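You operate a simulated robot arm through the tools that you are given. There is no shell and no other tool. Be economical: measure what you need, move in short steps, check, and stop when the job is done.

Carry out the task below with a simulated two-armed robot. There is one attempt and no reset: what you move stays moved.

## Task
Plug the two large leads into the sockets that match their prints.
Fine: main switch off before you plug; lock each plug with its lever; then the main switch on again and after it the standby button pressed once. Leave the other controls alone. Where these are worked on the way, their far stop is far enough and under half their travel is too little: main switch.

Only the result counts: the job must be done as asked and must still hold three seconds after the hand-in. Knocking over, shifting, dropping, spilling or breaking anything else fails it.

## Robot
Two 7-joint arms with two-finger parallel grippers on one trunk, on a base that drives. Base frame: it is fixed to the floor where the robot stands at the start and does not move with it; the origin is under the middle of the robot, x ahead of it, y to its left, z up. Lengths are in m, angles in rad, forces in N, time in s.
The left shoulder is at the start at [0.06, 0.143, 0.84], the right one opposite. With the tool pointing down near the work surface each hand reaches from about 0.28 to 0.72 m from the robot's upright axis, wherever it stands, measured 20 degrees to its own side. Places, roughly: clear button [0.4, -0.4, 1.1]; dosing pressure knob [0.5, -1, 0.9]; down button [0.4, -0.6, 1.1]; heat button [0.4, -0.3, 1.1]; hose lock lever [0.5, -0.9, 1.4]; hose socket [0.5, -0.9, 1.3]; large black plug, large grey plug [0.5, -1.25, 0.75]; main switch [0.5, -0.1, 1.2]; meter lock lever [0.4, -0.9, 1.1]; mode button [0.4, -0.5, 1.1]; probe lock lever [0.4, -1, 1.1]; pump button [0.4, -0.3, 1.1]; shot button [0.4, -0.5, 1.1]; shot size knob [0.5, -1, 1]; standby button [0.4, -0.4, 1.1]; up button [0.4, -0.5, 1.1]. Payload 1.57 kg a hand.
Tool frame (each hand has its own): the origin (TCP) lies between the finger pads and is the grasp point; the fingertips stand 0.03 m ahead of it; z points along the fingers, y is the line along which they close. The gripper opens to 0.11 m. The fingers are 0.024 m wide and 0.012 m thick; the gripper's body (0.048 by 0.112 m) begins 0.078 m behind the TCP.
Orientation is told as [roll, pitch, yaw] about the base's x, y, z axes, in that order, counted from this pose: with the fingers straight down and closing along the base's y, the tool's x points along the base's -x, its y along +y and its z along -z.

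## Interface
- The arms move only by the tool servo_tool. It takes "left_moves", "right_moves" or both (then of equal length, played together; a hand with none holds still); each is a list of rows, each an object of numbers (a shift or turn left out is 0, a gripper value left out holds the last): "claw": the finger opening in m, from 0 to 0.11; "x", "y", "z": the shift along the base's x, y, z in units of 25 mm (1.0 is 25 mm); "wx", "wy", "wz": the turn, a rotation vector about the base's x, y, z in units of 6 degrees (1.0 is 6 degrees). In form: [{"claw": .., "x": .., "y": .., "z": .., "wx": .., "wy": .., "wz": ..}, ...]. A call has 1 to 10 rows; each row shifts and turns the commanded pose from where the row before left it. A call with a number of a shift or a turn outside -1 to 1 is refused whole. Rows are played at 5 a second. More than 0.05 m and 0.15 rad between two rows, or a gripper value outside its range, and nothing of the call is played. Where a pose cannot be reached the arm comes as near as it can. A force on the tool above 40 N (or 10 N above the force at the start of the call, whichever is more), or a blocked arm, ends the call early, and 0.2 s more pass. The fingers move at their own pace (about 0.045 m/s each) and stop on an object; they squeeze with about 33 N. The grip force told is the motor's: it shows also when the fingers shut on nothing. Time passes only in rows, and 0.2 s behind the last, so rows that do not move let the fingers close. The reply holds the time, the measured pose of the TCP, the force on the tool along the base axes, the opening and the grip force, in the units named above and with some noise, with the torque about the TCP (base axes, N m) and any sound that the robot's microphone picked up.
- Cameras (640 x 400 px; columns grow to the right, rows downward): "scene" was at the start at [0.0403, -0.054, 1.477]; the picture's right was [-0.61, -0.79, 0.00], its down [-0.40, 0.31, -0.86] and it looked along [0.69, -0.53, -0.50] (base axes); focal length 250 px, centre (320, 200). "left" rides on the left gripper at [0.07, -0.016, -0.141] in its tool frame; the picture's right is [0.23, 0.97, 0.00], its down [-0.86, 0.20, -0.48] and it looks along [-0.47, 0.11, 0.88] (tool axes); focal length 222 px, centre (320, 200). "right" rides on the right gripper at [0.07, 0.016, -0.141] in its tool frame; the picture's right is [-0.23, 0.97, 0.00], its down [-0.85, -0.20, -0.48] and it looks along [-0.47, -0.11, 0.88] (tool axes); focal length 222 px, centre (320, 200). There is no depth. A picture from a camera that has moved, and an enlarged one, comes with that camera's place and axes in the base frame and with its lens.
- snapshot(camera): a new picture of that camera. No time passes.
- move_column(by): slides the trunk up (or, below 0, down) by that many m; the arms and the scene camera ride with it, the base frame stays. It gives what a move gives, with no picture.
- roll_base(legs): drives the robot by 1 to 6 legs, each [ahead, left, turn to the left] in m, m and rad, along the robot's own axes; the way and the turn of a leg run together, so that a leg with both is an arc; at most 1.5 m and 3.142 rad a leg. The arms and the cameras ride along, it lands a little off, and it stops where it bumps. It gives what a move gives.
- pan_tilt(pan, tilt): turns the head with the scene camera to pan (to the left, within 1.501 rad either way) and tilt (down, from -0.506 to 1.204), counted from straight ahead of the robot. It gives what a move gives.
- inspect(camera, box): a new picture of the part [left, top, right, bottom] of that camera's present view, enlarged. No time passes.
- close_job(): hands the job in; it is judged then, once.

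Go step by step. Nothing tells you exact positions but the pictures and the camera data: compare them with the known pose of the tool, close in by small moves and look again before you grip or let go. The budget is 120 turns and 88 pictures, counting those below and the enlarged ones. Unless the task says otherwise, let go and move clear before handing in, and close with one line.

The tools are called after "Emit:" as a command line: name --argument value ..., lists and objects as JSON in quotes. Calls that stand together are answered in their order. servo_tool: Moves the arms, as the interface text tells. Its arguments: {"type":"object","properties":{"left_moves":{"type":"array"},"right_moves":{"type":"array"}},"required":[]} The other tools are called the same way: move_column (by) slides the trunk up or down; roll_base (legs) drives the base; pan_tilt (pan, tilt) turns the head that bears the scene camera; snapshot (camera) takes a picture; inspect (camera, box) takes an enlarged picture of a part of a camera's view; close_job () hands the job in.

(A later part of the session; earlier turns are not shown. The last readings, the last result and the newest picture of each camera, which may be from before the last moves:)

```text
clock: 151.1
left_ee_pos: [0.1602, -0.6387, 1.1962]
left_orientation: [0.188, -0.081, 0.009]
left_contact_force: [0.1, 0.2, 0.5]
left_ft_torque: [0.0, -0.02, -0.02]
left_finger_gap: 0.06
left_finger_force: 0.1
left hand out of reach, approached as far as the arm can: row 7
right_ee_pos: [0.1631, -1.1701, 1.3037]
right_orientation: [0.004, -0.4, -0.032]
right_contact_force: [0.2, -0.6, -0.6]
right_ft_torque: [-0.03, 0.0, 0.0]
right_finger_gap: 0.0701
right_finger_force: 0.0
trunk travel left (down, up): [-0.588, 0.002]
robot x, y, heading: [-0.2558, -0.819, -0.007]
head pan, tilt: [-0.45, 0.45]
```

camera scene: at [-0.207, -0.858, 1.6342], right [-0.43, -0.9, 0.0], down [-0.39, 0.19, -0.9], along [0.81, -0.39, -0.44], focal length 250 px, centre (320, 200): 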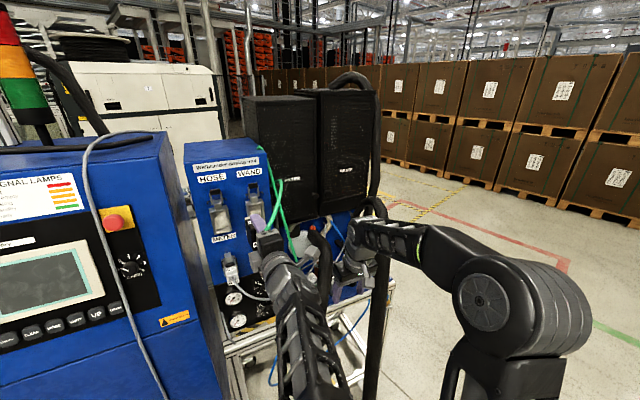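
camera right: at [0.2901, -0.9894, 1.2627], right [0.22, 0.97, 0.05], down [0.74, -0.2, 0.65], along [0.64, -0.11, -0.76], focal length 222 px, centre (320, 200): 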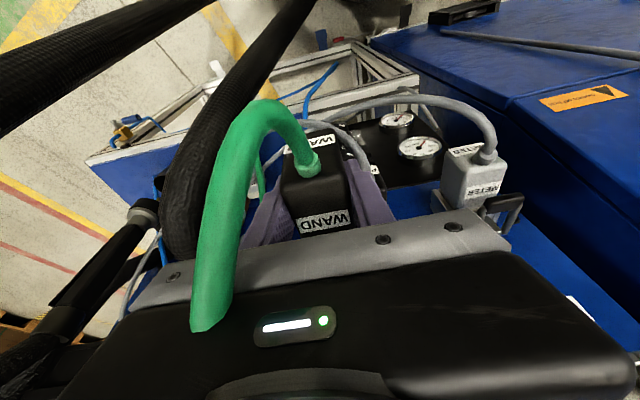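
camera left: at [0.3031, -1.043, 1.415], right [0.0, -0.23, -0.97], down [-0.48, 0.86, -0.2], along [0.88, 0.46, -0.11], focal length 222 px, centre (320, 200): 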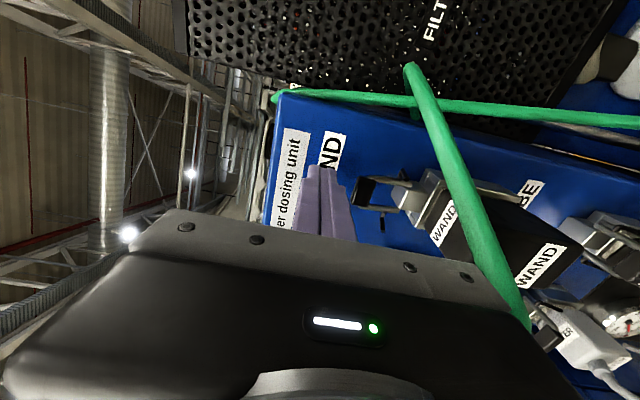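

Emit:
servo_tool --left_moves '[{"x": -1}, {"x": -1}, {"x": -1}, {}]' --right_moves '[{"x": -1}, {"x": -0.5}, {"wy": 0.6}, {}]'

Emit:
roll_base --legs '[[0, 0.07, 0], [0.27, 0, 0]]'

Emit:
move_column --by -0.06

Emit:
servo_tool --right_moves '[{"x": 0.8, "z": -0.5}, {"x": 0.8, "z": -1}, {"x": 0.8, "z": -1}, {"z": -1}, {"z": -1}, {}]'

Emit:
snapshot --camera "right"

```text
clock: 152.1
left_ee_pos: [0.0891, -0.6391, 1.191]
left_orientation: [0.191, -0.082, 0.007]
left_contact_force: [0.2, -0.7, -1.0]
left_ft_torque: [0.03, 0.03, 0.03]
left_finger_gap: 0.0599
left_finger_force: 0.1
left hand out of reach, approached as far as the arm can: row 3
right_ee_pos: [0.1186, -1.172, 1.3071]
right_orientation: [0.003, -0.387, -0.036]
right_contact_force: [0.5, 0.0, -0.2]
right_ft_torque: [0.02, 0.03, -0.01]
right_finger_gap: 0.0701
right_finger_force: 0.0
right hand out of reach, approached as far as the arm can: row 3
trunk travel left (down, up): [-0.588, 0.002]
robot x, y, heading: [-0.258, -0.8201, -0.0]
head pan, tilt: [-0.45, 0.45]
```

```text
clock: 154.7
left_ee_pos: [0.3567, -0.5699, 1.1905]
left_orientation: [0.192, -0.082, 0.009]
left_contact_force: [0.4, -0.4, -0.8]
left_ft_torque: [-0.04, 0.02, 0.03]
left_finger_gap: 0.0599
left_finger_force: 0.0
right_ee_pos: [0.3882, -1.1004, 1.3066]
right_orientation: [0.004, -0.389, -0.036]
right_contact_force: [0.9, 0.8, 0.0]
right_ft_torque: [-0.04, 0.01, -0.01]
right_finger_gap: 0.07
right_finger_force: 0.0
trunk travel left (down, up): [-0.588, 0.002]
robot x, y, heading: [0.0117, -0.7527, 0.005]
head pan, tilt: [-0.45, 0.45]
```

```text
clock: 155.7
left_ee_pos: [0.3549, -0.5689, 1.1315]
left_orientation: [0.19, -0.086, 0.01]
left_contact_force: [-0.3, 0.2, -0.2]
left_ft_torque: [-0.01, 0.01, 0.0]
left_finger_gap: 0.0602
left_finger_force: 0.1
right_ee_pos: [0.3885, -1.1, 1.2476]
right_orientation: [0.001, -0.388, -0.037]
right_contact_force: [-0.3, -0.3, -0.3]
right_ft_torque: [0.03, 0.02, 0.0]
right_finger_gap: 0.07
right_finger_force: 0.0
trunk travel left (down, up): [-0.528, 0.062]
robot x, y, heading: [0.0112, -0.7494, 0.001]
head pan, tilt: [-0.45, 0.45]
```

```text
clock: 157.1
left_ee_pos: [0.3559, -0.5683, 1.1309]
left_orientation: [0.192, -0.083, 0.008]
left_contact_force: [0.1, -0.2, -0.8]
left_ft_torque: [0.0, 0.01, 0.0]
left_finger_gap: 0.0597
left_finger_force: 0.1
right_ee_pos: [0.4477, -1.1017, 1.1356]
right_orientation: [0.002, -0.388, -0.035]
right_contact_force: [0.3, 0.0, -0.2]
right_ft_torque: [-0.02, -0.03, -0.03]
right_finger_gap: 0.07
right_finger_force: 0.0
trunk travel left (down, up): [-0.528, 0.062]
robot x, y, heading: [0.0115, -0.7498, -0.001]
head pan, tilt: [-0.45, 0.45]
```

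```text
19 pictures are left
camera right: at [0.3306, -1.0815, 1.2397], right [0.24, 0.97, 0.09], down [0.6, -0.22, 0.77], along [0.76, -0.13, -0.64], focal length 222 px, centre (320, 200)
```

right: 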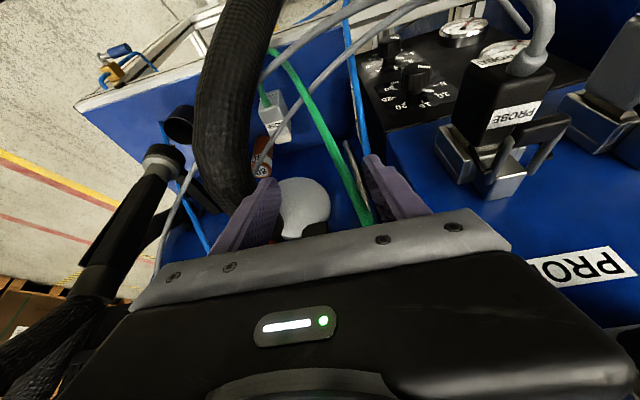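

Plug still in place. Tilt the hand (top leaning left, away from the hose) and descend toward the grey plug.

Emit:
servo_tool --right_moves '[{"z": -1, "wx": -0.5, "wz": 0.33, "claw": 0.072}, {"z": -1, "x": 0.2, "wx": -0.5, "wy": 0.3}, {"z": -1, "x": 0.2, "y": -0.2, "wx": -0.5, "wy": 0.25}, {"z": -1, "x": 0.3, "y": -0.3, "wx": -0.5}, {"z": -1, "x": 0.3, "y": -0.3, "wx": -0.5}, {"z": -1, "x": 0.3, "y": -0.3, "wx": -0.36}, {}]'

Emit:
snapshot --camera "right"

```text
clock: 158.7
left_ee_pos: [0.3559, -0.5692, 1.1323]
left_orientation: [0.19, -0.084, 0.009]
left_contact_force: [-0.6, -0.1, -0.1]
left_ft_torque: [0.0, -0.01, 0.0]
left_finger_gap: 0.0601
left_finger_force: 0.1
right_ee_pos: [0.4808, -1.1267, 0.9852]
right_orientation: [-0.313, -0.316, 0.105]
right_contact_force: [0.0, -0.8, 0.0]
right_ft_torque: [0.03, 0.0, 0.03]
right_finger_gap: 0.0725
right_finger_force: 0.1
trunk travel left (down, up): [-0.528, 0.062]
robot x, y, heading: [0.0066, -0.7496, -0.004]
head pan, tilt: [-0.45, 0.45]
```

```text
18 pictures are left
camera right: at [0.369, -1.0816, 1.0866], right [0.21, 0.95, -0.21], down [0.65, 0.03, 0.76], along [0.73, -0.3, -0.62], focal length 222 px, centre (320, 200)
```

right: 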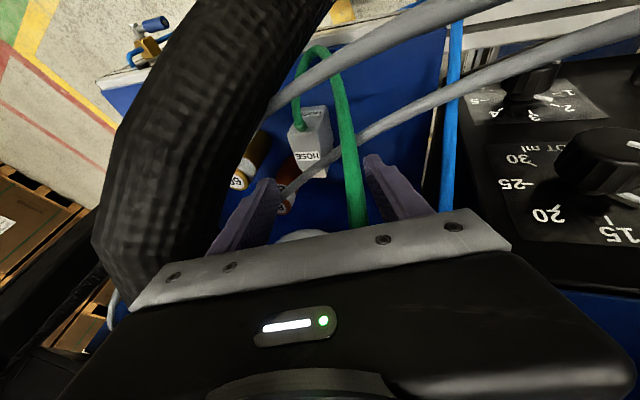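

Grey plug at [0.536,-1.181], top 0.872. Advance along the tool axis.

Emit:
servo_tool --right_moves '[{"x": 0.307, "y": -0.36, "z": -0.88}, {"x": 0.307, "y": -0.34, "z": -0.88}, {"x": 0.307, "y": -0.32, "z": -0.88}, {"x": 0.307, "y": -0.32, "z": -0.88}, {}]'

Emit:
snapshot --camera "right"

```text
clock: 159.8
left_ee_pos: [0.3559, -0.5692, 1.1309]
left_orientation: [0.191, -0.086, 0.01]
left_contact_force: [1.0, -0.9, 1.0]
left_ft_torque: [0.0, -0.01, 0.01]
left_finger_gap: 0.0599
left_finger_force: 0.0
right_ee_pos: [0.51, -1.1632, 0.8978]
right_orientation: [-0.313, -0.315, 0.105]
right_contact_force: [0.0, 0.1, -0.2]
right_ft_torque: [-0.01, 0.03, 0.0]
right_finger_gap: 0.0722
right_finger_force: 0.0
trunk travel left (down, up): [-0.528, 0.062]
robot x, y, heading: [0.008, -0.7511, 0.003]
head pan, tilt: [-0.45, 0.45]
```

```text
17 pictures are left
camera right: at [0.3989, -1.1156, 0.9985], right [0.21, 0.95, -0.21], down [0.65, 0.03, 0.76], along [0.73, -0.3, -0.62], focal length 222 px, centre (320, 200)
```

right: 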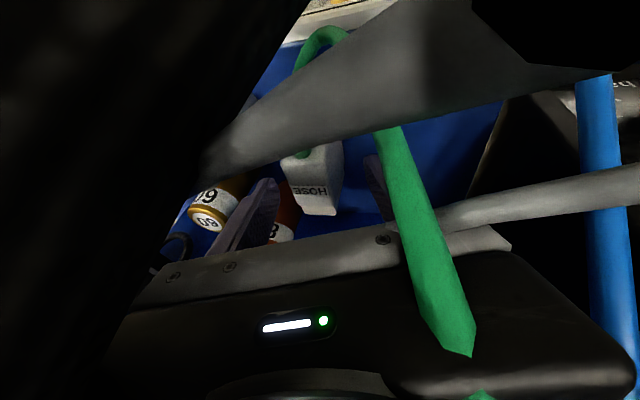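

Emit:
servo_tool --right_moves '[{"x": 0.32, "y": -0.27, "z": -0.88}, {"x": 0.32, "y": -0.25, "z": -0.85}, {}]'

Emit:
servo_tool --right_moves '[{"claw": 0.0}, {}, {}, {}]'

```text
clock: 160.7
left_ee_pos: [0.3558, -0.569, 1.1316]
left_orientation: [0.19, -0.085, 0.009]
left_contact_force: [1.1, 0.1, 0.0]
left_ft_torque: [0.01, -0.02, 0.02]
left_finger_gap: 0.0599
left_finger_force: 0.0
right_ee_pos: [0.5264, -1.1757, 0.8538]
right_orientation: [-0.313, -0.317, 0.106]
right_contact_force: [0.9, 0.8, 0.1]
right_ft_torque: [-0.01, -0.01, 0.03]
right_finger_gap: 0.072
right_finger_force: 0.2
trunk travel left (down, up): [-0.528, 0.062]
robot x, y, heading: [0.0104, -0.75, 0.003]
head pan, tilt: [-0.45, 0.45]
```

```text
clock: 161.7
left_ee_pos: [0.3557, -0.5691, 1.1319]
left_orientation: [0.189, -0.083, 0.007]
left_contact_force: [-0.3, -0.5, 0.2]
left_ft_torque: [0.0, 0.01, 0.01]
left_finger_gap: 0.0596
left_finger_force: 0.1
right_ee_pos: [0.5262, -1.1744, 0.8546]
right_orientation: [-0.311, -0.317, 0.107]
right_contact_force: [0.8, 1.3, 4.9]
right_ft_torque: [0.12, 0.08, -0.03]
right_finger_gap: 0.0397
right_finger_force: 32.0
trunk travel left (down, up): [-0.528, 0.062]
robot x, y, heading: [0.0095, -0.7485, 0.0]
head pan, tilt: [-0.45, 0.45]
```

Gap 0.0397 = plug width, so it aligned with the pads. Retrace the path up, then level the hand.

Emit:
servo_tool --right_moves '[{"x": -0.307, "y": 0.33, "z": 0.88}, {"x": -0.307, "y": 0.33, "z": 0.88}, {"x": -0.307, "y": 0.33, "z": 0.88}, {"x": -0.307, "y": 0.33, "z": 0.88}, {"x": -0.307, "y": 0.33, "z": 0.88}, {"x": -0.307, "y": 0.33, "z": 0.88}, {"z": 1, "x": -0.3, "y": 0.3}, {"z": 1, "x": -0.3, "y": 0.3}, {"z": 1, "x": -0.3, "y": 0.2}, {"z": 1}]'

Emit:
servo_tool --right_moves '[{"wx": 0.5, "z": 1, "x": -0.5}, {"wx": 0.5, "z": 1, "x": -0.5}, {"wx": 0.5, "z": 0.5, "x": -0.5}, {"wx": 0.5, "x": -0.5}, {"wx": 0.5, "x": -0.5}, {"wx": 0.4}, {}]'

```text
clock: 163.8
left_ee_pos: [0.355, -0.5692, 1.1305]
left_orientation: [0.19, -0.083, 0.009]
left_contact_force: [0.0, 0.7, -0.2]
left_ft_torque: [-0.01, -0.01, 0.03]
left_finger_gap: 0.0601
left_finger_force: 0.0
right_ee_pos: [0.4572, -1.105, 1.0864]
right_orientation: [-0.313, -0.314, 0.106]
right_contact_force: [0.5, 0.2, -1.5]
right_ft_torque: [0.02, 0.04, 0.01]
right_finger_gap: 0.0396
right_finger_force: 33.0
trunk travel left (down, up): [-0.528, 0.062]
robot x, y, heading: [0.0088, -0.7488, 0.007]
head pan, tilt: [-0.45, 0.45]
```

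```text
clock: 165.4
left_ee_pos: [0.3564, -0.5703, 1.1314]
left_orientation: [0.189, -0.085, 0.01]
left_contact_force: [0.9, -0.7, 0.5]
left_ft_torque: [-0.01, -0.01, 0.03]
left_finger_gap: 0.0598
left_finger_force: 0.0
right_ee_pos: [0.3951, -1.1069, 1.1494]
right_orientation: [0.009, -0.331, 0.003]
right_contact_force: [-0.2, 0.1, -1.7]
right_ft_torque: [0.0, -0.03, 0.02]
right_finger_gap: 0.0396
right_finger_force: 33.0
trunk travel left (down, up): [-0.528, 0.062]
robot x, y, heading: [0.0114, -0.7512, -0.002]
head pan, tilt: [-0.45, 0.45]
```

Plug is level again. Back the base off, move left so HOSE is ahead of the right arm, and raise the trunk.

Emit:
roll_base --legs '[[-0.12, 0, 0], [0, 0.18, 0]]'

Emit:
move_column --by 0.06

Emit:
servo_tool --right_moves '[{"x": 0.6, "z": 0.7}, {"x": 0.6, "z": 0.7}, {"z": 0.7, "y": 0.4}, {"z": 0.5, "y": 0.5}, {"y": 0.5}, {}]'

Emit:
snapshot --camera "right"

```text
clock: 167.8
left_ee_pos: [0.2339, -0.389, 1.1317]
left_orientation: [0.191, -0.085, 0.009]
left_contact_force: [-0.2, 0.2, 0.8]
left_ft_torque: [0.0, -0.02, 0.01]
left_finger_gap: 0.0599
left_finger_force: 0.1
right_ee_pos: [0.2754, -0.9271, 1.1494]
right_orientation: [0.004, -0.331, 0.007]
right_contact_force: [0.1, 0.2, -1.9]
right_ft_torque: [-0.02, 0.05, -0.03]
right_finger_gap: 0.0395
right_finger_force: 32.9
trunk travel left (down, up): [-0.528, 0.062]
robot x, y, heading: [-0.1124, -0.5704, -0.0]
head pan, tilt: [-0.45, 0.45]
```

```text
clock: 168.8
left_ee_pos: [0.2356, -0.3901, 1.1912]
left_orientation: [0.191, -0.084, 0.008]
left_contact_force: [-0.2, -0.8, 0.4]
left_ft_torque: [-0.01, 0.0, 0.02]
left_finger_gap: 0.0601
left_finger_force: 0.1
right_ee_pos: [0.2733, -0.9276, 1.2072]
right_orientation: [0.008, -0.332, 0.002]
right_contact_force: [-0.3, -0.6, -2.1]
right_ft_torque: [0.03, 0.04, 0.0]
right_finger_gap: 0.0397
right_finger_force: 32.9
trunk travel left (down, up): [-0.588, 0.002]
robot x, y, heading: [-0.1091, -0.5692, 0.004]
head pan, tilt: [-0.45, 0.45]
```

```text
clock: 170.2
left_ee_pos: [0.2351, -0.3902, 1.1902]
left_orientation: [0.192, -0.083, 0.009]
left_contact_force: [0.4, 0.6, -0.2]
left_ft_torque: [0.01, -0.01, 0.0]
left_finger_gap: 0.0598
left_finger_force: 0.0
right_ee_pos: [0.3053, -0.891, 1.2735]
right_orientation: [0.007, -0.331, 0.003]
right_contact_force: [-0.4, 0.4, -2.1]
right_ft_torque: [0.0, 0.03, 0.0]
right_finger_gap: 0.0397
right_finger_force: 32.8
trunk travel left (down, up): [-0.588, 0.002]
robot x, y, heading: [-0.1155, -0.5669, -0.002]
head pan, tilt: [-0.45, 0.45]
```

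```text
16 pictures are left
camera right: at [0.1929, -0.8773, 1.3844], right [0.21, 0.97, 0.08], down [0.65, -0.2, 0.73], along [0.73, -0.1, -0.68], focal length 222 px, centre (320, 200)
```

right: 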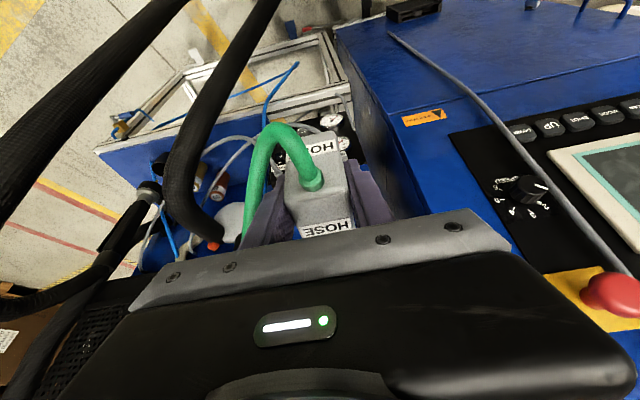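

Emit:
inspect --camera "right" --box '[240, 120, 400, 250]'

Emit:
inspect --camera "scene" --box '[240, 90, 460, 270]'

```text
3.08 times, centred on (320, 185) of right
camera zoom: at [0.1929, -0.8773, 1.3844], right [0.21, 0.97, 0.08], down [0.65, -0.2, 0.73], along [0.73, -0.1, -0.68], focal length 684 px, centre (320, 246)
```

zoom: 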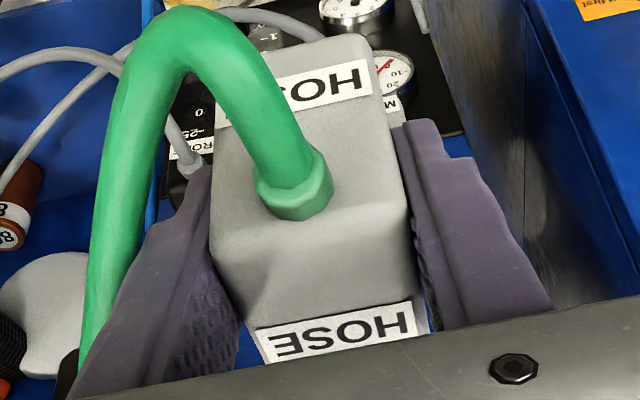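

```text
2.22 times, centred on (350, 180) of scene
camera zoom: at [-0.0597, -0.6101, 1.6342], right [-0.43, -0.9, 0.0], down [-0.39, 0.19, -0.9], along [0.81, -0.39, -0.44], focal length 556 px, centre (253, 244)
```

zoom: 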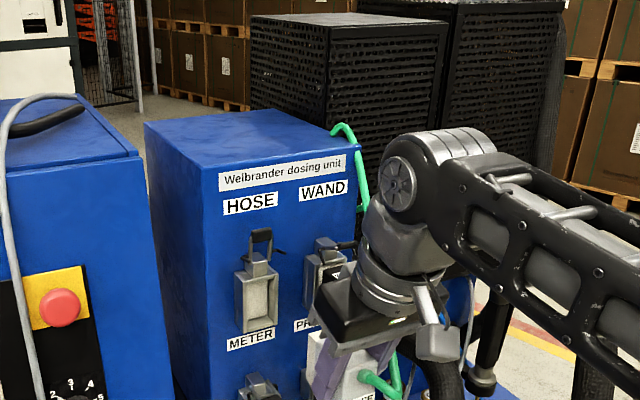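

Estimated: plug centre ≈12.7 mm below the TCP; HOSE socket centre (−0.876, 1.2685). So target TCP y −0.876, z 1.281; approach to x≈0.395 and look.

Emit:
servo_tool --right_moves '[{"y": 0.6, "z": 0.3, "wx": -0.07}, {"x": 0.8}, {"x": 0.8}, {"x": 0.8}, {"x": 0.8}, {"x": 0.4}, {}]'

Emit:
inspect --camera "right" --box '[240, 120, 400, 250]'

Emit:
inspect --camera "scene" --box '[310, 150, 450, 260]'

```text
clock: 171.8
left_ee_pos: [0.2347, -0.3903, 1.1916]
left_orientation: [0.189, -0.084, 0.006]
left_contact_force: [0.3, 0.4, -0.3]
left_ft_torque: [0.01, -0.04, -0.01]
left_finger_gap: 0.0601
left_finger_force: 0.1
right_ee_pos: [0.3937, -0.8766, 1.2813]
right_orientation: [-0.001, -0.331, 0.006]
right_contact_force: [-0.4, -0.2, -2.3]
right_ft_torque: [0.02, -0.01, 0.03]
right_finger_gap: 0.0397
right_finger_force: 33.0
trunk travel left (down, up): [-0.588, 0.002]
robot x, y, heading: [-0.1131, -0.5708, -0.002]
head pan, tilt: [-0.45, 0.45]
```

```text
3.08 times, centred on (320, 185) of right
camera zoom: at [0.2825, -0.8619, 1.3917], right [0.21, 0.98, 0.07], down [0.65, -0.19, 0.73], along [0.73, -0.1, -0.68], focal length 684 px, centre (320, 246)
```

zoom: 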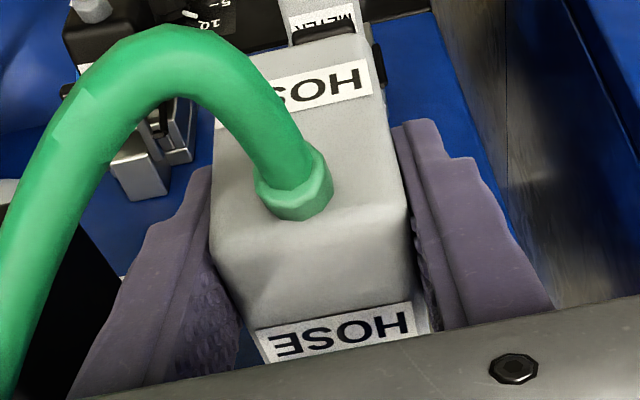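

```text
3.64 times, centred on (380, 205) of scene
camera zoom: at [-0.0599, -0.6098, 1.6342], right [-0.43, -0.9, 0.0], down [-0.39, 0.19, -0.9], along [0.81, -0.39, -0.44], focal length 909 px, centre (102, 182)
```

zoom: 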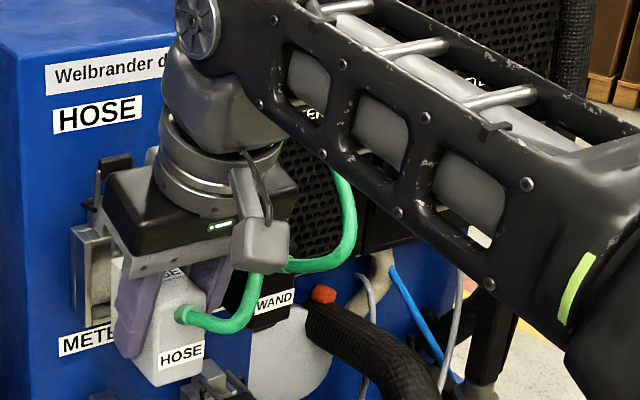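

Looks aligned. Advance gently.

Emit:
servo_tool --right_moves '[{"x": 0.3}, {"x": 0.3}, {"x": 0.3}, {"x": 0.3}, {}]'

```text
clock: 173.0
left_ee_pos: [0.2349, -0.3899, 1.1901]
left_orientation: [0.19, -0.084, 0.012]
left_contact_force: [-0.1, -0.3, 1.0]
left_ft_torque: [0.02, -0.01, 0.0]
left_finger_gap: 0.06
left_finger_force: 0.2
right_ee_pos: [0.4267, -0.8748, 1.2808]
right_orientation: [0.0, -0.332, 0.011]
right_contact_force: [3.1, 8.5, -0.5]
right_ft_torque: [0.37, -0.13, 0.44]
right_finger_gap: 0.0395
right_finger_force: 32.6
trunk travel left (down, up): [-0.588, 0.002]
robot x, y, heading: [-0.1104, -0.5692, 0.004]
head pan, tilt: [-0.45, 0.45]
```

It's entering (side force 8.5 N). Shift +2 mm in y and keep pushing.

Emit:
servo_tool --right_moves '[{"y": 0.1}, {"x": 0.2}, {"x": 0.2}, {"x": 0.2}, {}]'

```text
clock: 174.2
left_ee_pos: [0.2299, -0.3898, 1.1925]
left_orientation: [0.191, -0.088, 0.009]
left_contact_force: [0.6, 0.0, -0.9]
left_ft_torque: [0.02, -0.03, -0.02]
left_finger_gap: 0.0601
left_finger_force: 0.0
right_ee_pos: [0.4341, -0.8729, 1.2831]
right_orientation: [-0.003, -0.329, 0.006]
right_contact_force: [-27.9, 8.6, -1.5]
right_ft_torque: [0.18, -0.09, -0.06]
right_finger_gap: 0.0397
right_finger_force: 33.4
trunk travel left (down, up): [-0.588, 0.002]
robot x, y, heading: [-0.1113, -0.5702, 0.002]
head pan, tilt: [-0.45, 0.45]
```

Emit:
servo_tool --right_moves '[{"x": 0.2, "y": 0.05}, {"x": 0.2}, {}]'

Emit:
inspect --camera "scene" --box '[310, 150, 450, 260]'

```text
clock: 175.0
left_ee_pos: [0.2297, -0.39, 1.193]
left_orientation: [0.192, -0.091, 0.009]
left_contact_force: [-0.2, 0.4, -0.7]
left_ft_torque: [-0.01, 0.0, 0.0]
left_finger_gap: 0.0602
left_finger_force: 0.0
right_ee_pos: [0.4421, -0.8741, 1.2832]
right_orientation: [-0.001, -0.329, 0.005]
right_contact_force: [-34.7, 2.5, 1.0]
right_ft_torque: [-0.14, 0.08, -0.39]
right_finger_gap: 0.0394
right_finger_force: 32.9
trunk travel left (down, up): [-0.588, 0.002]
robot x, y, heading: [-0.1113, -0.5706, 0.005]
head pan, tilt: [-0.45, 0.45]
```

```text
3.64 times, centred on (380, 205) of scene
camera zoom: at [-0.0672, -0.6091, 1.6344], right [-0.43, -0.9, 0.0], down [-0.39, 0.19, -0.9], along [0.81, -0.39, -0.43], focal length 909 px, centre (102, 182)
```

zoom: 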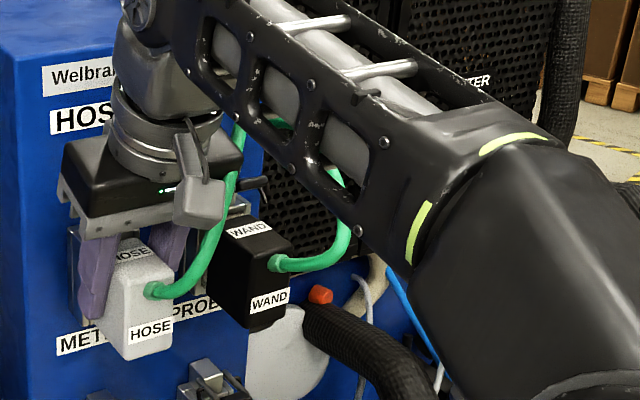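

Still moving in. Push on to the hard stop.

Emit:
servo_tool --right_moves '[{"x": 0.2}, {"x": 0.2}, {"x": 0.2}, {}]'

```text
clock: 175.4
left_ee_pos: [0.2314, -0.3899, 1.1941]
left_orientation: [0.191, -0.087, 0.005]
left_contact_force: [0.0, -0.1, -0.5]
left_ft_torque: [-0.01, -0.03, 0.0]
left_finger_gap: 0.06
left_finger_force: 0.0
right_ee_pos: [0.4425, -0.8731, 1.2835]
right_orientation: [0.0, -0.319, 0.002]
right_contact_force: [-24.3, 1.5, 11.4]
right_ft_torque: [0.0, 0.56, -0.38]
right_finger_gap: 0.0396
right_finger_force: 33.3
trunk travel left (down, up): [-0.588, 0.002]
robot x, y, heading: [-0.1139, -0.5719, 0.001]
head pan, tilt: [-0.45, 0.45]
stopped in row 1 (right hand): the force on the tool passed its limit at 47 N (the readings are from after the stop); the commanded pose is now the measured one
```

Hard stop at x=0.4425 (as expected). Open, back out along −x and check.

Emit:
servo_tool --right_moves '[{"claw": 0.06}, {}, {"x": -1}, {"x": -1}, {"x": -1}, {"x": -1}, {"x": -0.8, "y": -0.5}, {"y": -1, "x": -0.4}, {"y": -1, "z": -1}, {"z": -1}]'

Emit:
inspect --camera "scene" --box '[310, 130, 450, 240]'

```text
clock: 177.6
left_ee_pos: [0.234, -0.3902, 1.1912]
left_orientation: [0.189, -0.084, 0.009]
left_contact_force: [-1.0, -0.3, -0.1]
left_ft_torque: [-0.02, -0.02, 0.0]
left_finger_gap: 0.0598
left_finger_force: 0.0
right_ee_pos: [0.3211, -0.9386, 1.2296]
right_orientation: [0.0, -0.319, 0.003]
right_contact_force: [-0.4, -0.5, 0.1]
right_ft_torque: [0.0, 0.03, 0.01]
right_finger_gap: 0.0602
right_finger_force: 0.2
trunk travel left (down, up): [-0.588, 0.002]
robot x, y, heading: [-0.1086, -0.572, 0.005]
head pan, tilt: [-0.45, 0.45]
```

```text
3.64 times, centred on (380, 185) of scene
camera zoom: at [-0.0604, -0.6094, 1.6342], right [-0.43, -0.9, 0.0], down [-0.39, 0.19, -0.9], along [0.81, -0.39, -0.43], focal length 909 px, centre (102, 254)
```

zoom: 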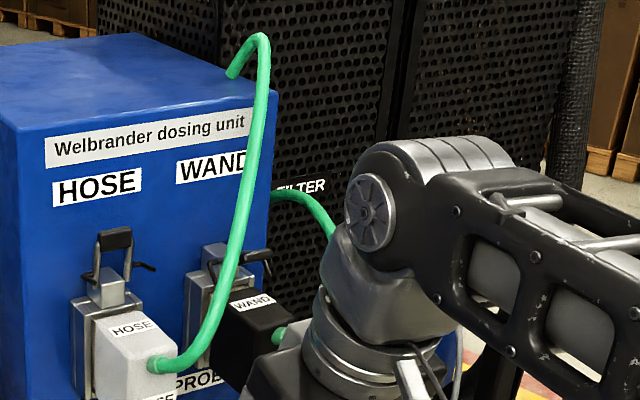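

HOSE is seated with its lever up. Back the base slightly and turn the right hand to point forward to swing the HOSE lever the same way.

Emit:
roll_base --legs '[[-0.12, 0, 0]]'

Emit:
servo_tool --right_moves '[{"wy": -1, "x": 0.6, "z": 0.6, "y": 0.3}, {"wy": -1, "x": 0.6, "z": 0.6, "y": 0.3}, {"wy": -1, "x": 0.6, "z": 0.6, "y": 0.3}, {"wy": -1, "x": 0.6, "z": 0.6, "y": 0.3}, {"wy": -1, "x": 0.6, "z": 0.6, "y": 0.3}, {"wy": -1, "x": 0.6, "z": 0.6, "y": 0.3}, {"wy": -1, "z": 0.6, "y": 0.3}, {"wy": -1, "z": 0.6, "y": 0.3}, {"wy": -1, "z": 0.6, "y": 0.16}, {}]'

```text
clock: 178.8
left_ee_pos: [0.1123, -0.3912, 1.1913]
left_orientation: [0.19, -0.088, 0.006]
left_contact_force: [-0.4, -0.2, 0.1]
left_ft_torque: [0.02, -0.03, 0.01]
left_finger_gap: 0.0603
left_finger_force: 0.0
right_ee_pos: [0.198, -0.9373, 1.2289]
right_orientation: [0.0, -0.319, 0.003]
right_contact_force: [-1.2, 1.3, -0.2]
right_ft_torque: [-0.01, -0.03, 0.01]
right_finger_gap: 0.0599
right_finger_force: 0.0
trunk travel left (down, up): [-0.588, 0.002]
robot x, y, heading: [-0.2339, -0.5701, -0.003]
head pan, tilt: [-0.45, 0.45]
```

```text
clock: 181.0
left_ee_pos: [0.1134, -0.3917, 1.1902]
left_orientation: [0.19, -0.083, 0.007]
left_contact_force: [0.2, 0.4, -0.4]
left_ft_torque: [0.02, -0.01, 0.0]
left_finger_gap: 0.06
left_finger_force: 0.0
right_ee_pos: [0.2902, -0.8746, 1.3629]
right_orientation: [-0.006, -1.262, 0.004]
right_contact_force: [-1.1, 0.6, 0.7]
right_ft_torque: [0.0, -0.01, -0.04]
right_finger_gap: 0.0601
right_finger_force: 0.0
trunk travel left (down, up): [-0.588, 0.002]
robot x, y, heading: [-0.2322, -0.5744, -0.003]
head pan, tilt: [-0.45, 0.45]
```

Emit:
servo_tool --right_moves '[{"x": 1}, {"x": 1}, {"x": 1, "z": 0.2}, {"x": 0.8}, {}]'

Emit:
snapshot --camera "right"

```text
clock: 182.2
left_ee_pos: [0.1136, -0.3912, 1.1932]
left_orientation: [0.19, -0.085, 0.008]
left_contact_force: [-0.3, -0.8, 0.3]
left_ft_torque: [0.01, 0.0, -0.01]
left_finger_gap: 0.06
left_finger_force: 0.1
right_ee_pos: [0.3841, -0.875, 1.3691]
right_orientation: [-0.006, -1.26, 0.006]
right_contact_force: [-0.8, -0.3, -0.5]
right_ft_torque: [0.01, 0.01, 0.02]
right_finger_gap: 0.06
right_finger_force: 0.0
trunk travel left (down, up): [-0.588, 0.002]
robot x, y, heading: [-0.2348, -0.5706, -0.001]
head pan, tilt: [-0.45, 0.45]
```

```text
9 pictures are left
camera right: at [0.2282, -0.8597, 1.3445], right [0.07, 0.97, 0.22], down [-0.2, -0.2, 0.96], along [0.98, -0.11, 0.18], focal length 222 px, centre (320, 200)
```

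right: 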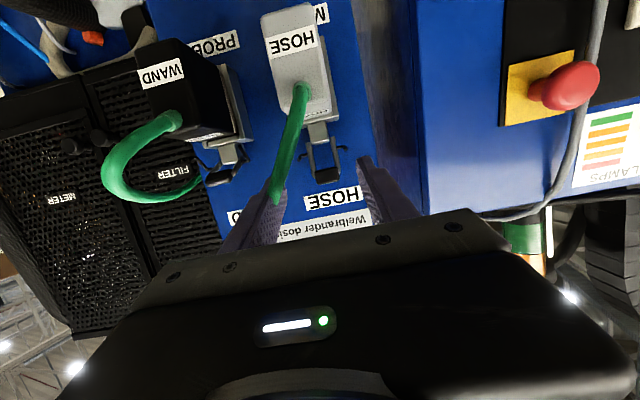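

Handle at [0.468,-0.872,1.362], centred between the fingers. Advance and grip.

Emit:
servo_tool --right_moves '[{"x": 0.95, "y": 0.1, "z": -0.05}, {"x": 0.95}, {"x": 0.9}, {}, {"claw": 0.0}, {}, {}, {}]'

```text
clock: 184.0
left_ee_pos: [0.1124, -0.3899, 1.1899]
left_orientation: [0.189, -0.083, 0.006]
left_contact_force: [-0.3, -0.2, 0.1]
left_ft_torque: [0.02, 0.0, -0.02]
left_finger_gap: 0.0601
left_finger_force: 0.1
right_ee_pos: [0.4549, -0.8725, 1.3696]
right_orientation: [-0.007, -1.259, 0.004]
right_contact_force: [0.7, 2.9, -1.4]
right_ft_torque: [0.07, -0.05, 0.06]
right_finger_gap: 0.029
right_finger_force: 33.5
trunk travel left (down, up): [-0.588, 0.002]
robot x, y, heading: [-0.2323, -0.5706, 0.004]
head pan, tilt: [-0.45, 0.45]
```

Gripped. Swing it forward-down along the same arc.

Emit:
servo_tool --right_moves '[{"x": -0.42, "z": -0.2, "wy": -0.8}, {"x": -0.34, "z": -0.33, "wy": -0.8}, {"x": -0.28, "z": -0.4, "wy": -0.8}, {}]'

Emit:
servo_tool --right_moves '[{"x": -0.2, "z": -0.4, "wy": -0.8}, {"x": -0.1, "z": -0.4, "wy": -0.8}, {"z": -0.25, "wy": -0.3}, {"z": -0.2}, {}]'

```text
clock: 185.0
left_ee_pos: [0.1139, -0.3861, 1.1898]
left_orientation: [0.185, -0.082, 0.008]
left_contact_force: [0.2, 0.5, 0.4]
left_ft_torque: [0.03, 0.04, 0.02]
left_finger_gap: 0.0599
left_finger_force: 0.0
right_ee_pos: [0.4407, -0.8707, 1.3611]
right_orientation: [-0.089, -1.384, 0.056]
right_contact_force: [21.6, 22.7, 23.9]
right_ft_torque: [0.5, -1.45, 0.32]
right_finger_gap: 0.0296
right_finger_force: 39.2
right hand out of reach, approached as far as the arm can: row 2, 3
trunk travel left (down, up): [-0.588, 0.002]
robot x, y, heading: [-0.2361, -0.5695, -0.004]
head pan, tilt: [-0.45, 0.45]
```

```text
clock: 185.6
left_ee_pos: [0.1125, -0.3907, 1.1919]
left_orientation: [0.193, -0.084, 0.007]
left_contact_force: [0.5, -1.4, 0.9]
left_ft_torque: [0.04, -0.01, 0.0]
left_finger_gap: 0.0599
left_finger_force: 0.1
right_ee_pos: [0.4353, -0.8703, 1.3571]
right_orientation: [-0.152, -1.437, 0.105]
right_contact_force: [2.1, 12.4, 8.2]
right_ft_torque: [0.69, -0.39, 0.95]
right_finger_gap: 0.0303
right_finger_force: 39.5
right hand out of reach, approached as far as the arm can: row 1, 2
trunk travel left (down, up): [-0.588, 0.002]
robot x, y, heading: [-0.2325, -0.5703, -0.002]
head pan, tilt: [-0.45, 0.45]
stopped in row 2 (right hand): the force on the tool passed its limit at 53 N (the readings are from after the stop); the commanded pose is now the measured one
```

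The pitch change hits a joint limit; continue with translation only.

Emit:
servo_tool --right_moves '[{"x": -0.25, "z": -0.3, "wy": 0.2, "y": -0.05}, {"x": -0.2, "z": -0.35, "wy": 0.2}, {}]'

```text
clock: 186.1
left_ee_pos: [0.1142, -0.3902, 1.1913]
left_orientation: [0.194, -0.083, 0.01]
left_contact_force: [-0.2, 0.3, 0.1]
left_ft_torque: [0.04, 0.02, 0.02]
left_finger_gap: 0.0598
left_finger_force: 0.1
right_ee_pos: [0.4325, -0.8704, 1.3537]
right_orientation: [-0.146, -1.423, 0.1]
right_contact_force: [10.2, 4.8, 2.6]
right_ft_torque: [0.62, -0.45, 0.81]
right_finger_gap: 0.0303
right_finger_force: 39.1
trunk travel left (down, up): [-0.588, 0.002]
robot x, y, heading: [-0.2321, -0.5708, 0.005]
head pan, tilt: [-0.45, 0.45]
stopped in row 2 (right hand): the force on the tool passed its limit at 63 N (the readings are from after the stop); the commanded pose is now the measured one
```

Past 45° already. I'll release, close the fingers, and push the handle down from above.

Emit:
servo_tool --right_moves '[{"claw": 0.06}, {}, {"x": -1}, {"x": -1, "z": 0.5, "wy": 0.8}, {"z": 0.5, "wx": 0.8, "claw": 0.0}, {"wz": -0.6, "z": 0.3}, {}]'

Emit:
inspect --camera "scene" --box '[320, 140, 460, 250]'

```text
clock: 187.7
left_ee_pos: [0.1137, -0.3902, 1.1916]
left_orientation: [0.191, -0.083, 0.008]
left_contact_force: [0.0, 0.7, 0.0]
left_ft_torque: [-0.01, 0.01, -0.03]
left_finger_gap: 0.0598
left_finger_force: 0.1
right_ee_pos: [0.3808, -0.8742, 1.3863]
right_orientation: [0.246, -1.33, -0.349]
right_contact_force: [0.1, -0.5, 0.6]
right_ft_torque: [-0.04, -0.01, 0.0]
right_finger_gap: 0.0003
right_finger_force: 5.8
trunk travel left (down, up): [-0.588, 0.002]
robot x, y, heading: [-0.2336, -0.5671, 0.001]
head pan, tilt: [-0.45, 0.45]
```

```text
3.64 times, centred on (390, 195) of scene
camera zoom: at [-0.1813, -0.6098, 1.6341], right [-0.43, -0.9, 0.0], down [-0.39, 0.19, -0.9], along [0.81, -0.39, -0.44], focal length 909 px, centre (66, 218)
```

zoom: 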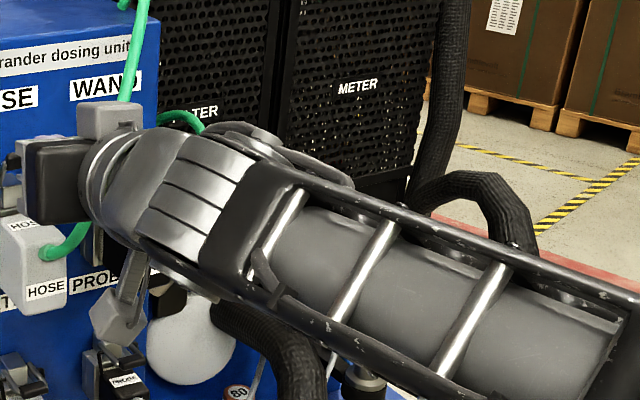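

Emit:
servo_tool --right_moves '[{"x": 0.9, "y": 0.12}, {"x": 0.9}, {"z": -0.3}, {"z": -0.3}, {"z": -0.3}, {"z": -0.3}, {}]'

```text
clock: 189.3
left_ee_pos: [0.1128, -0.39, 1.1924]
left_orientation: [0.193, -0.084, 0.01]
left_contact_force: [0.3, 0.1, -0.1]
left_ft_torque: [-0.01, 0.01, 0.01]
left_finger_gap: 0.06
left_finger_force: 0.1
right_ee_pos: [0.4264, -0.8712, 1.3554]
right_orientation: [0.239, -1.331, -0.343]
right_contact_force: [0.3, 0.0, 0.7]
right_ft_torque: [0.0, -0.02, -0.02]
right_finger_gap: 0.0002
right_finger_force: 21.5
trunk travel left (down, up): [-0.588, 0.002]
robot x, y, heading: [-0.2306, -0.569, 0.009]
head pan, tilt: [-0.45, 0.45]
```

No contact; look where the handle is.

Emit:
inspect --camera "right" --box '[200, 70, 440, 230]'

```text
2.50 times, centred on (320, 150) of right
camera zoom: at [0.276, -0.8363, 1.321], right [0.16, 0.95, 0.28], down [-0.29, -0.22, 0.93], along [0.94, -0.23, 0.24], focal length 555 px, centre (320, 325)
```

zoom: 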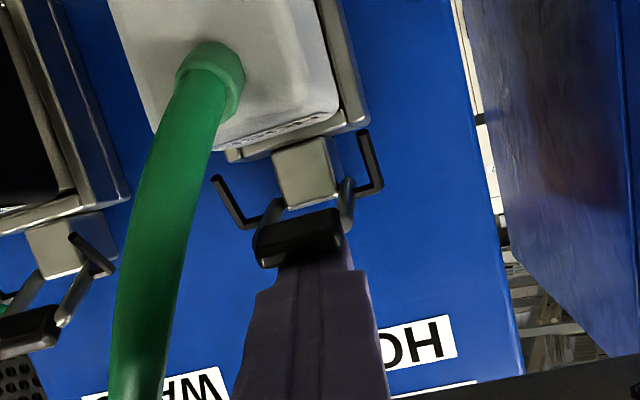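

The lever is nearly down (handle ≈[0.43,-0.872,1.333]) right under the fingers. Push down to the stop.

Emit:
servo_tool --right_moves '[{"z": -0.3}, {"z": -0.3}, {"z": -0.3}, {"z": -0.3}, {}]'

```text
clock: 190.2
left_ee_pos: [0.1129, -0.3891, 1.1919]
left_orientation: [0.192, -0.083, 0.009]
left_contact_force: [-0.1, -0.7, -0.5]
left_ft_torque: [0.0, 0.02, 0.01]
left_finger_gap: 0.06
left_finger_force: 0.1
right_ee_pos: [0.4261, -0.8701, 1.346]
right_orientation: [0.256, -1.353, -0.359]
right_contact_force: [-1.9, 1.5, 4.9]
right_ft_torque: [-0.02, -0.1, 0.03]
right_finger_gap: 0.0
right_finger_force: 21.2
trunk travel left (down, up): [-0.588, 0.002]
robot x, y, heading: [-0.231, -0.5667, 0.004]
head pan, tilt: [-0.45, 0.45]
stopped in row 4 (right hand): the force on the tool passed its limit at 43 N (the readings are from after the stop); the commanded pose is now the measured one
```

Emit:
servo_tool --right_moves '[{"z": 0.3}, {"x": -1}, {"x": -1}, {"x": -1, "z": -0.5}, {"x": -0.5, "z": -1}, {"z": -1}, {"z": -1}, {}]'

Emit:
inspect --camera "scene" --box '[300, 120, 400, 200]'

```text
clock: 191.9
left_ee_pos: [0.1139, -0.3886, 1.191]
left_orientation: [0.189, -0.084, 0.01]
left_contact_force: [-0.2, -1.1, 0.2]
left_ft_torque: [-0.03, -0.02, -0.02]
left_finger_gap: 0.0599
left_finger_force: 0.0
right_ee_pos: [0.3397, -0.8699, 1.2665]
right_orientation: [0.257, -1.351, -0.359]
right_contact_force: [0.2, 0.4, 0.1]
right_ft_torque: [-0.01, 0.01, 0.01]
right_finger_gap: 0.0
right_finger_force: 21.5
trunk travel left (down, up): [-0.588, 0.002]
robot x, y, heading: [-0.2348, -0.5707, 0.003]
head pan, tilt: [-0.45, 0.45]
```

```text
5.00 times, centred on (350, 160) of scene
camera zoom: at [-0.1815, -0.6091, 1.6342], right [-0.43, -0.9, 0.0], down [-0.39, 0.19, -0.9], along [0.81, -0.39, -0.44], focal length 1250 px, centre (170, 400)
```

zoom: 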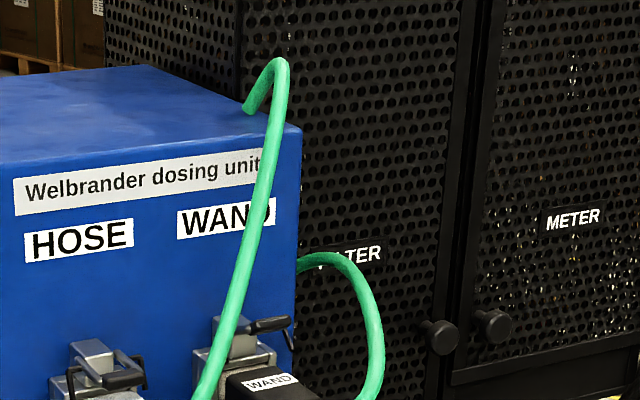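

HOSE lever is fully down (z≈1.324) but WAND's handle is ~15 mm higher (1.339), so not quite home. Shift right and press the WAND handle down to its stop.

Emit:
roll_base --legs '[[0, -0.1, 0]]'

Emit:
servo_tool --right_moves '[{"z": 1}, {"z": 1}, {"z": 1}, {"z": 1}, {"z": 1}, {"x": 1}, {"x": 1}, {"x": 1}, {"x": 0.45}, {}]'

```text
clock: 193.1
left_ee_pos: [0.1124, -0.4908, 1.1917]
left_orientation: [0.193, -0.085, 0.012]
left_contact_force: [-0.4, -0.9, -0.6]
left_ft_torque: [0.06, 0.02, 0.01]
left_finger_gap: 0.0599
left_finger_force: 0.0
right_ee_pos: [0.3401, -0.9701, 1.2652]
right_orientation: [0.259, -1.347, -0.361]
right_contact_force: [-0.3, 0.6, -0.3]
right_ft_torque: [0.02, -0.02, 0.02]
right_finger_gap: 0.0003
right_finger_force: 21.2
trunk travel left (down, up): [-0.588, 0.002]
robot x, y, heading: [-0.2342, -0.6706, 0.006]
head pan, tilt: [-0.45, 0.45]
```

```text
clock: 195.3
left_ee_pos: [0.1127, -0.4902, 1.1922]
left_orientation: [0.192, -0.084, 0.01]
left_contact_force: [0.0, 0.7, 0.4]
left_ft_torque: [0.01, -0.01, 0.0]
left_finger_gap: 0.0597
left_finger_force: 0.1
right_ee_pos: [0.4273, -0.97, 1.3902]
right_orientation: [0.255, -1.347, -0.356]
right_contact_force: [-0.3, 0.7, 0.3]
right_ft_torque: [0.02, 0.01, -0.03]
right_finger_gap: 0.0002
right_finger_force: 21.6
trunk travel left (down, up): [-0.588, 0.002]
robot x, y, heading: [-0.2336, -0.669, 0.009]
head pan, tilt: [-0.45, 0.45]
```

Emit:
servo_tool --right_moves '[{"z": -0.4}, {"z": -0.4}, {"z": -0.3}, {"z": -0.3}, {"z": -0.3}, {"z": -0.3}, {"z": -0.3}, {"z": -0.3}, {}]'

```text
clock: 196.9
left_ee_pos: [0.1139, -0.4876, 1.1912]
left_orientation: [0.191, -0.085, 0.011]
left_contact_force: [0.1, 0.0, -0.5]
left_ft_torque: [0.03, 0.0, 0.01]
left_finger_gap: 0.0598
left_finger_force: 0.1
right_ee_pos: [0.4267, -0.9698, 1.3446]
right_orientation: [0.284, -1.368, -0.386]
right_contact_force: [-2.6, 0.7, 6.5]
right_ft_torque: [0.08, -0.16, 0.06]
right_finger_gap: 0.0002
right_finger_force: 21.1
trunk travel left (down, up): [-0.588, 0.002]
robot x, y, heading: [-0.2335, -0.672, 0.009]
head pan, tilt: [-0.45, 0.45]
stopped in row 8 (right hand): the force on the tool passed its limit at 44 N (the readings are from after the stop); the commanded pose is now the measured one
```

Same stop height as HOSE. Back the hand out and verify both levers.

Emit:
servo_tool --right_moves '[{"z": 0.4}, {"x": -1}, {"x": -1}, {"x": -1, "z": -0.5}, {"x": -1, "z": -1}, {"x": -1, "z": -1}, {"z": -1, "y": -0.5}, {"z": -1, "wy": 1}, {"z": -1, "wy": 1}, {"wy": 1}]'

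Emit:
inspect --camera "scene" --box '[260, 130, 400, 240]'

```text
clock: 199.2
left_ee_pos: [0.1131, -0.4881, 1.1917]
left_orientation: [0.19, -0.084, 0.01]
left_contact_force: [-0.2, 0.2, 0.1]
left_ft_torque: [0.02, 0.02, -0.01]
left_finger_gap: 0.06
left_finger_force: 0.0
right_ee_pos: [0.3035, -0.9824, 1.2146]
right_orientation: [0.039, -1.061, -0.156]
right_contact_force: [0.5, 0.2, 0.2]
right_ft_torque: [-0.02, -0.02, -0.03]
right_finger_gap: 0.0
right_finger_force: 21.2
trunk travel left (down, up): [-0.588, 0.002]
robot x, y, heading: [-0.2316, -0.6707, 0.006]
head pan, tilt: [-0.45, 0.45]
```

```text
3.64 times, centred on (330, 185) of scene
camera zoom: at [-0.1808, -0.7086, 1.6342], right [-0.43, -0.9, 0.0], down [-0.39, 0.19, -0.9], along [0.81, -0.39, -0.43], focal length 909 px, centre (284, 254)
```

zoom: 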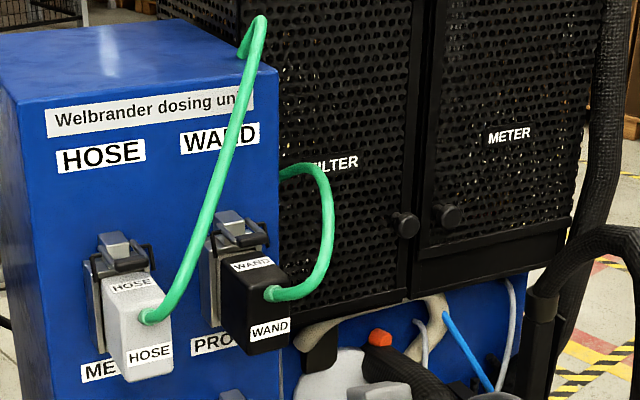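

Both plugs are seated and both levers down alike. Now go back to the main switch: retract, drive left, and lower the trunk.

Emit:
servo_tool --right_moves '[{"wy": 1, "x": -0.5}, {"wy": 1, "x": -0.5}, {"wy": 1, "x": -0.5}, {"wy": 1, "x": -0.5}, {"wy": 1, "x": -0.5, "z": -0.5}, {"wy": 1, "x": -0.5, "z": -0.5}, {"wy": 1, "z": -0.5}, {"wy": 1, "z": -0.5}, {"wy": 1, "z": -0.5}, {}]'

Emit:
roll_base --legs '[[-0.08, 0, 0], [0, 0.67, 0]]'

Emit:
move_column --by -0.15

Emit:
servo_tool --left_moves '[{"x": 1, "wx": -1}, {"x": 1, "wx": -1}, {"x": 1, "wx": -1}, {"x": 1, "wx": -1, "z": 0.4}, {"x": 1, "wx": -1, "z": 0.6}, {"x": 0.5, "wx": -1, "z": 0.8}, {"wx": -1, "z": 0.8}, {"wx": -1, "z": 0.8}, {"wx": -1}, {"wx": -1}]'

```text
clock: 201.3
left_ee_pos: [0.1125, -0.4889, 1.1906]
left_orientation: [0.192, -0.083, 0.01]
left_contact_force: [-0.8, 0.9, 0.3]
left_ft_torque: [-0.02, 0.02, 0.01]
left_finger_gap: 0.0599
left_finger_force: 0.0
right_ee_pos: [0.2264, -0.9844, 1.1528]
right_orientation: [-0.088, -0.122, -0.077]
right_contact_force: [-0.4, -0.4, 0.2]
right_ft_torque: [0.03, -0.02, 0.03]
right_finger_gap: 0.0
right_finger_force: 21.5
trunk travel left (down, up): [-0.588, 0.002]
robot x, y, heading: [-0.2311, -0.6719, 0.002]
head pan, tilt: [-0.45, 0.45]
```

```text
clock: 205.7
left_ee_pos: [0.0346, 0.1829, 1.1926]
left_orientation: [0.191, -0.083, 0.003]
left_contact_force: [0.2, 0.1, 0.6]
left_ft_torque: [-0.02, 0.02, 0.01]
left_finger_gap: 0.0602
left_finger_force: 0.0
right_ee_pos: [0.1437, -0.313, 1.1534]
right_orientation: [-0.088, -0.122, -0.087]
right_contact_force: [0.6, 0.2, 0.3]
right_ft_torque: [0.0, 0.0, -0.01]
right_finger_gap: 0.0
right_finger_force: 21.2
trunk travel left (down, up): [-0.588, 0.002]
robot x, y, heading: [-0.3108, 0.0055, -0.006]
head pan, tilt: [-0.45, 0.45]
```

```text
clock: 207.5
left_ee_pos: [0.0346, 0.1812, 1.0415]
left_orientation: [0.192, -0.083, 0.001]
left_contact_force: [-0.3, -0.6, 0.2]
left_ft_torque: [-0.01, -0.02, 0.01]
left_finger_gap: 0.06
left_finger_force: 0.1
right_ee_pos: [0.1431, -0.3142, 1.0025]
right_orientation: [-0.086, -0.122, -0.087]
right_contact_force: [-0.2, 0.3, -0.6]
right_ft_torque: [-0.03, 0.0, 0.01]
right_finger_gap: 0.0
right_finger_force: 21.1
trunk travel left (down, up): [-0.438, 0.152]
robot x, y, heading: [-0.314, 0.0035, -0.007]
head pan, tilt: [-0.45, 0.45]
```

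```text
clock: 209.7
left_ee_pos: [0.1424, 0.1718, 1.0904]
left_orientation: [-0.808, -0.047, 0.075]
left_contact_force: [-0.3, -1.0, 0.0]
left_ft_torque: [-0.04, 0.0, -0.02]
left_finger_gap: 0.0602
left_finger_force: 0.0
left hand out of reach, approached as far as the arm can: row 3, 4, 5, 6, 7, 8
right_ee_pos: [0.1441, -0.3139, 1.0031]
right_orientation: [-0.087, -0.122, -0.087]
right_contact_force: [0.0, -0.2, -0.6]
right_ft_torque: [-0.03, 0.01, 0.02]
right_finger_gap: 0.0
right_finger_force: 20.8
trunk travel left (down, up): [-0.438, 0.152]
robot x, y, heading: [-0.3148, 0.0043, -0.002]
head pan, tilt: [-0.45, 0.45]
```

Emit:
servo_tool --left_moves '[{"y": -1, "wx": -0.8, "x": 0.4}, {"y": -1, "wx": -0.8, "x": 0.4}, {"y": -1, "wx": -0.8, "x": 0.5, "z": 0.5}, {"y": -1, "wx": -0.8, "x": 0.5, "z": 0.5}, {"y": -1, "wx": -0.8, "x": 0.5, "z": 0.5}, {"y": -1, "wx": -0.8, "x": 0.5, "z": 0.5}, {"y": -1, "wx": -0.8, "x": 0.5, "z": 0.5}, {"wx": -0.8, "z": 0.5}, {"wx": -0.8}, {}]'

```text
clock: 211.9
left_ee_pos: [0.2236, 0.009, 1.1672]
left_orientation: [-1.56, 0.016, 0.087]
left_contact_force: [-0.4, -1.1, 0.0]
left_ft_torque: [-0.01, 0.03, 0.01]
left_finger_gap: 0.0601
left_finger_force: 0.0
left hand out of reach, approached as far as the arm can: row 7
right_ee_pos: [0.143, -0.3145, 1.0038]
right_orientation: [-0.088, -0.121, -0.087]
right_contact_force: [-0.1, -0.5, 0.3]
right_ft_torque: [0.0, 0.0, -0.02]
right_finger_gap: 0.0
right_finger_force: 21.6
trunk travel left (down, up): [-0.438, 0.152]
robot x, y, heading: [-0.3144, 0.0034, -0.006]
head pan, tilt: [-0.45, 0.45]
```

Emit:
servo_tool --right_moves '[{"x": -1, "y": -0.8}, {"x": -1, "y": -0.8}, {"x": -1, "y": -0.8}, {"x": -1, "y": -0.8}, {"x": -1, "y": -0.8}, {"x": -1, "y": -0.8}, {"x": -0.3}, {}]' --left_moves '[{"wz": -0.4}, {"wz": -0.4}, {}, {}, {}, {}, {}, {}]'

Emit:
roll_base --legs '[[0.314, 0, 0]]'

Emit:
snapshot --camera "left"

```text
clock: 213.7
left_ee_pos: [0.2151, 0.0139, 1.1626]
left_orientation: [-1.56, 0.013, 0.005]
left_contact_force: [-1.1, 0.4, 0.2]
left_ft_torque: [0.01, 0.0, 0.0]
left_finger_gap: 0.0601
left_finger_force: 0.1
left hand out of reach, approached as far as the arm can: row 2
right_ee_pos: [-0.015, -0.4325, 1.0004]
right_orientation: [-0.086, -0.123, -0.087]
right_contact_force: [0.3, 0.2, 0.3]
right_ft_torque: [-0.01, -0.02, 0.0]
right_finger_gap: 0.0
right_finger_force: 21.4
trunk travel left (down, up): [-0.438, 0.152]
robot x, y, heading: [-0.3163, 0.0042, -0.002]
head pan, tilt: [-0.45, 0.45]
```

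```text
clock: 215.8
left_ee_pos: [0.5329, 0.0089, 1.1616]
left_orientation: [-1.557, 0.018, -0.003]
left_contact_force: [-0.8, 0.2, -0.2]
left_ft_torque: [0.0, -0.01, -0.03]
left_finger_gap: 0.0599
left_finger_force: 0.1
right_ee_pos: [0.3004, -0.4367, 1.0011]
right_orientation: [-0.088, -0.122, -0.095]
right_contact_force: [0.5, -1.1, 0.2]
right_ft_torque: [0.03, 0.05, 0.0]
right_finger_gap: 0.0001
right_finger_force: 21.5
trunk travel left (down, up): [-0.438, 0.152]
robot x, y, heading: [0.0018, 0.0033, -0.014]
head pan, tilt: [-0.45, 0.45]
```

```text
4 pictures are left
camera left: at [0.4646, 0.1489, 1.1812], right [-0.24, 0.01, -0.97], down [0.85, 0.48, -0.21], along [0.46, -0.88, -0.13], focal length 222 px, centre (320, 200)
```

left: 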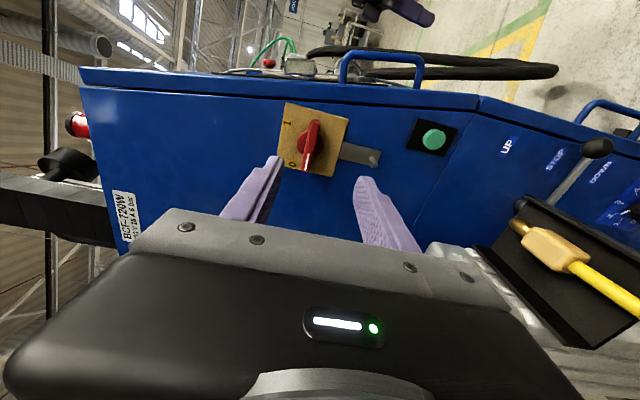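

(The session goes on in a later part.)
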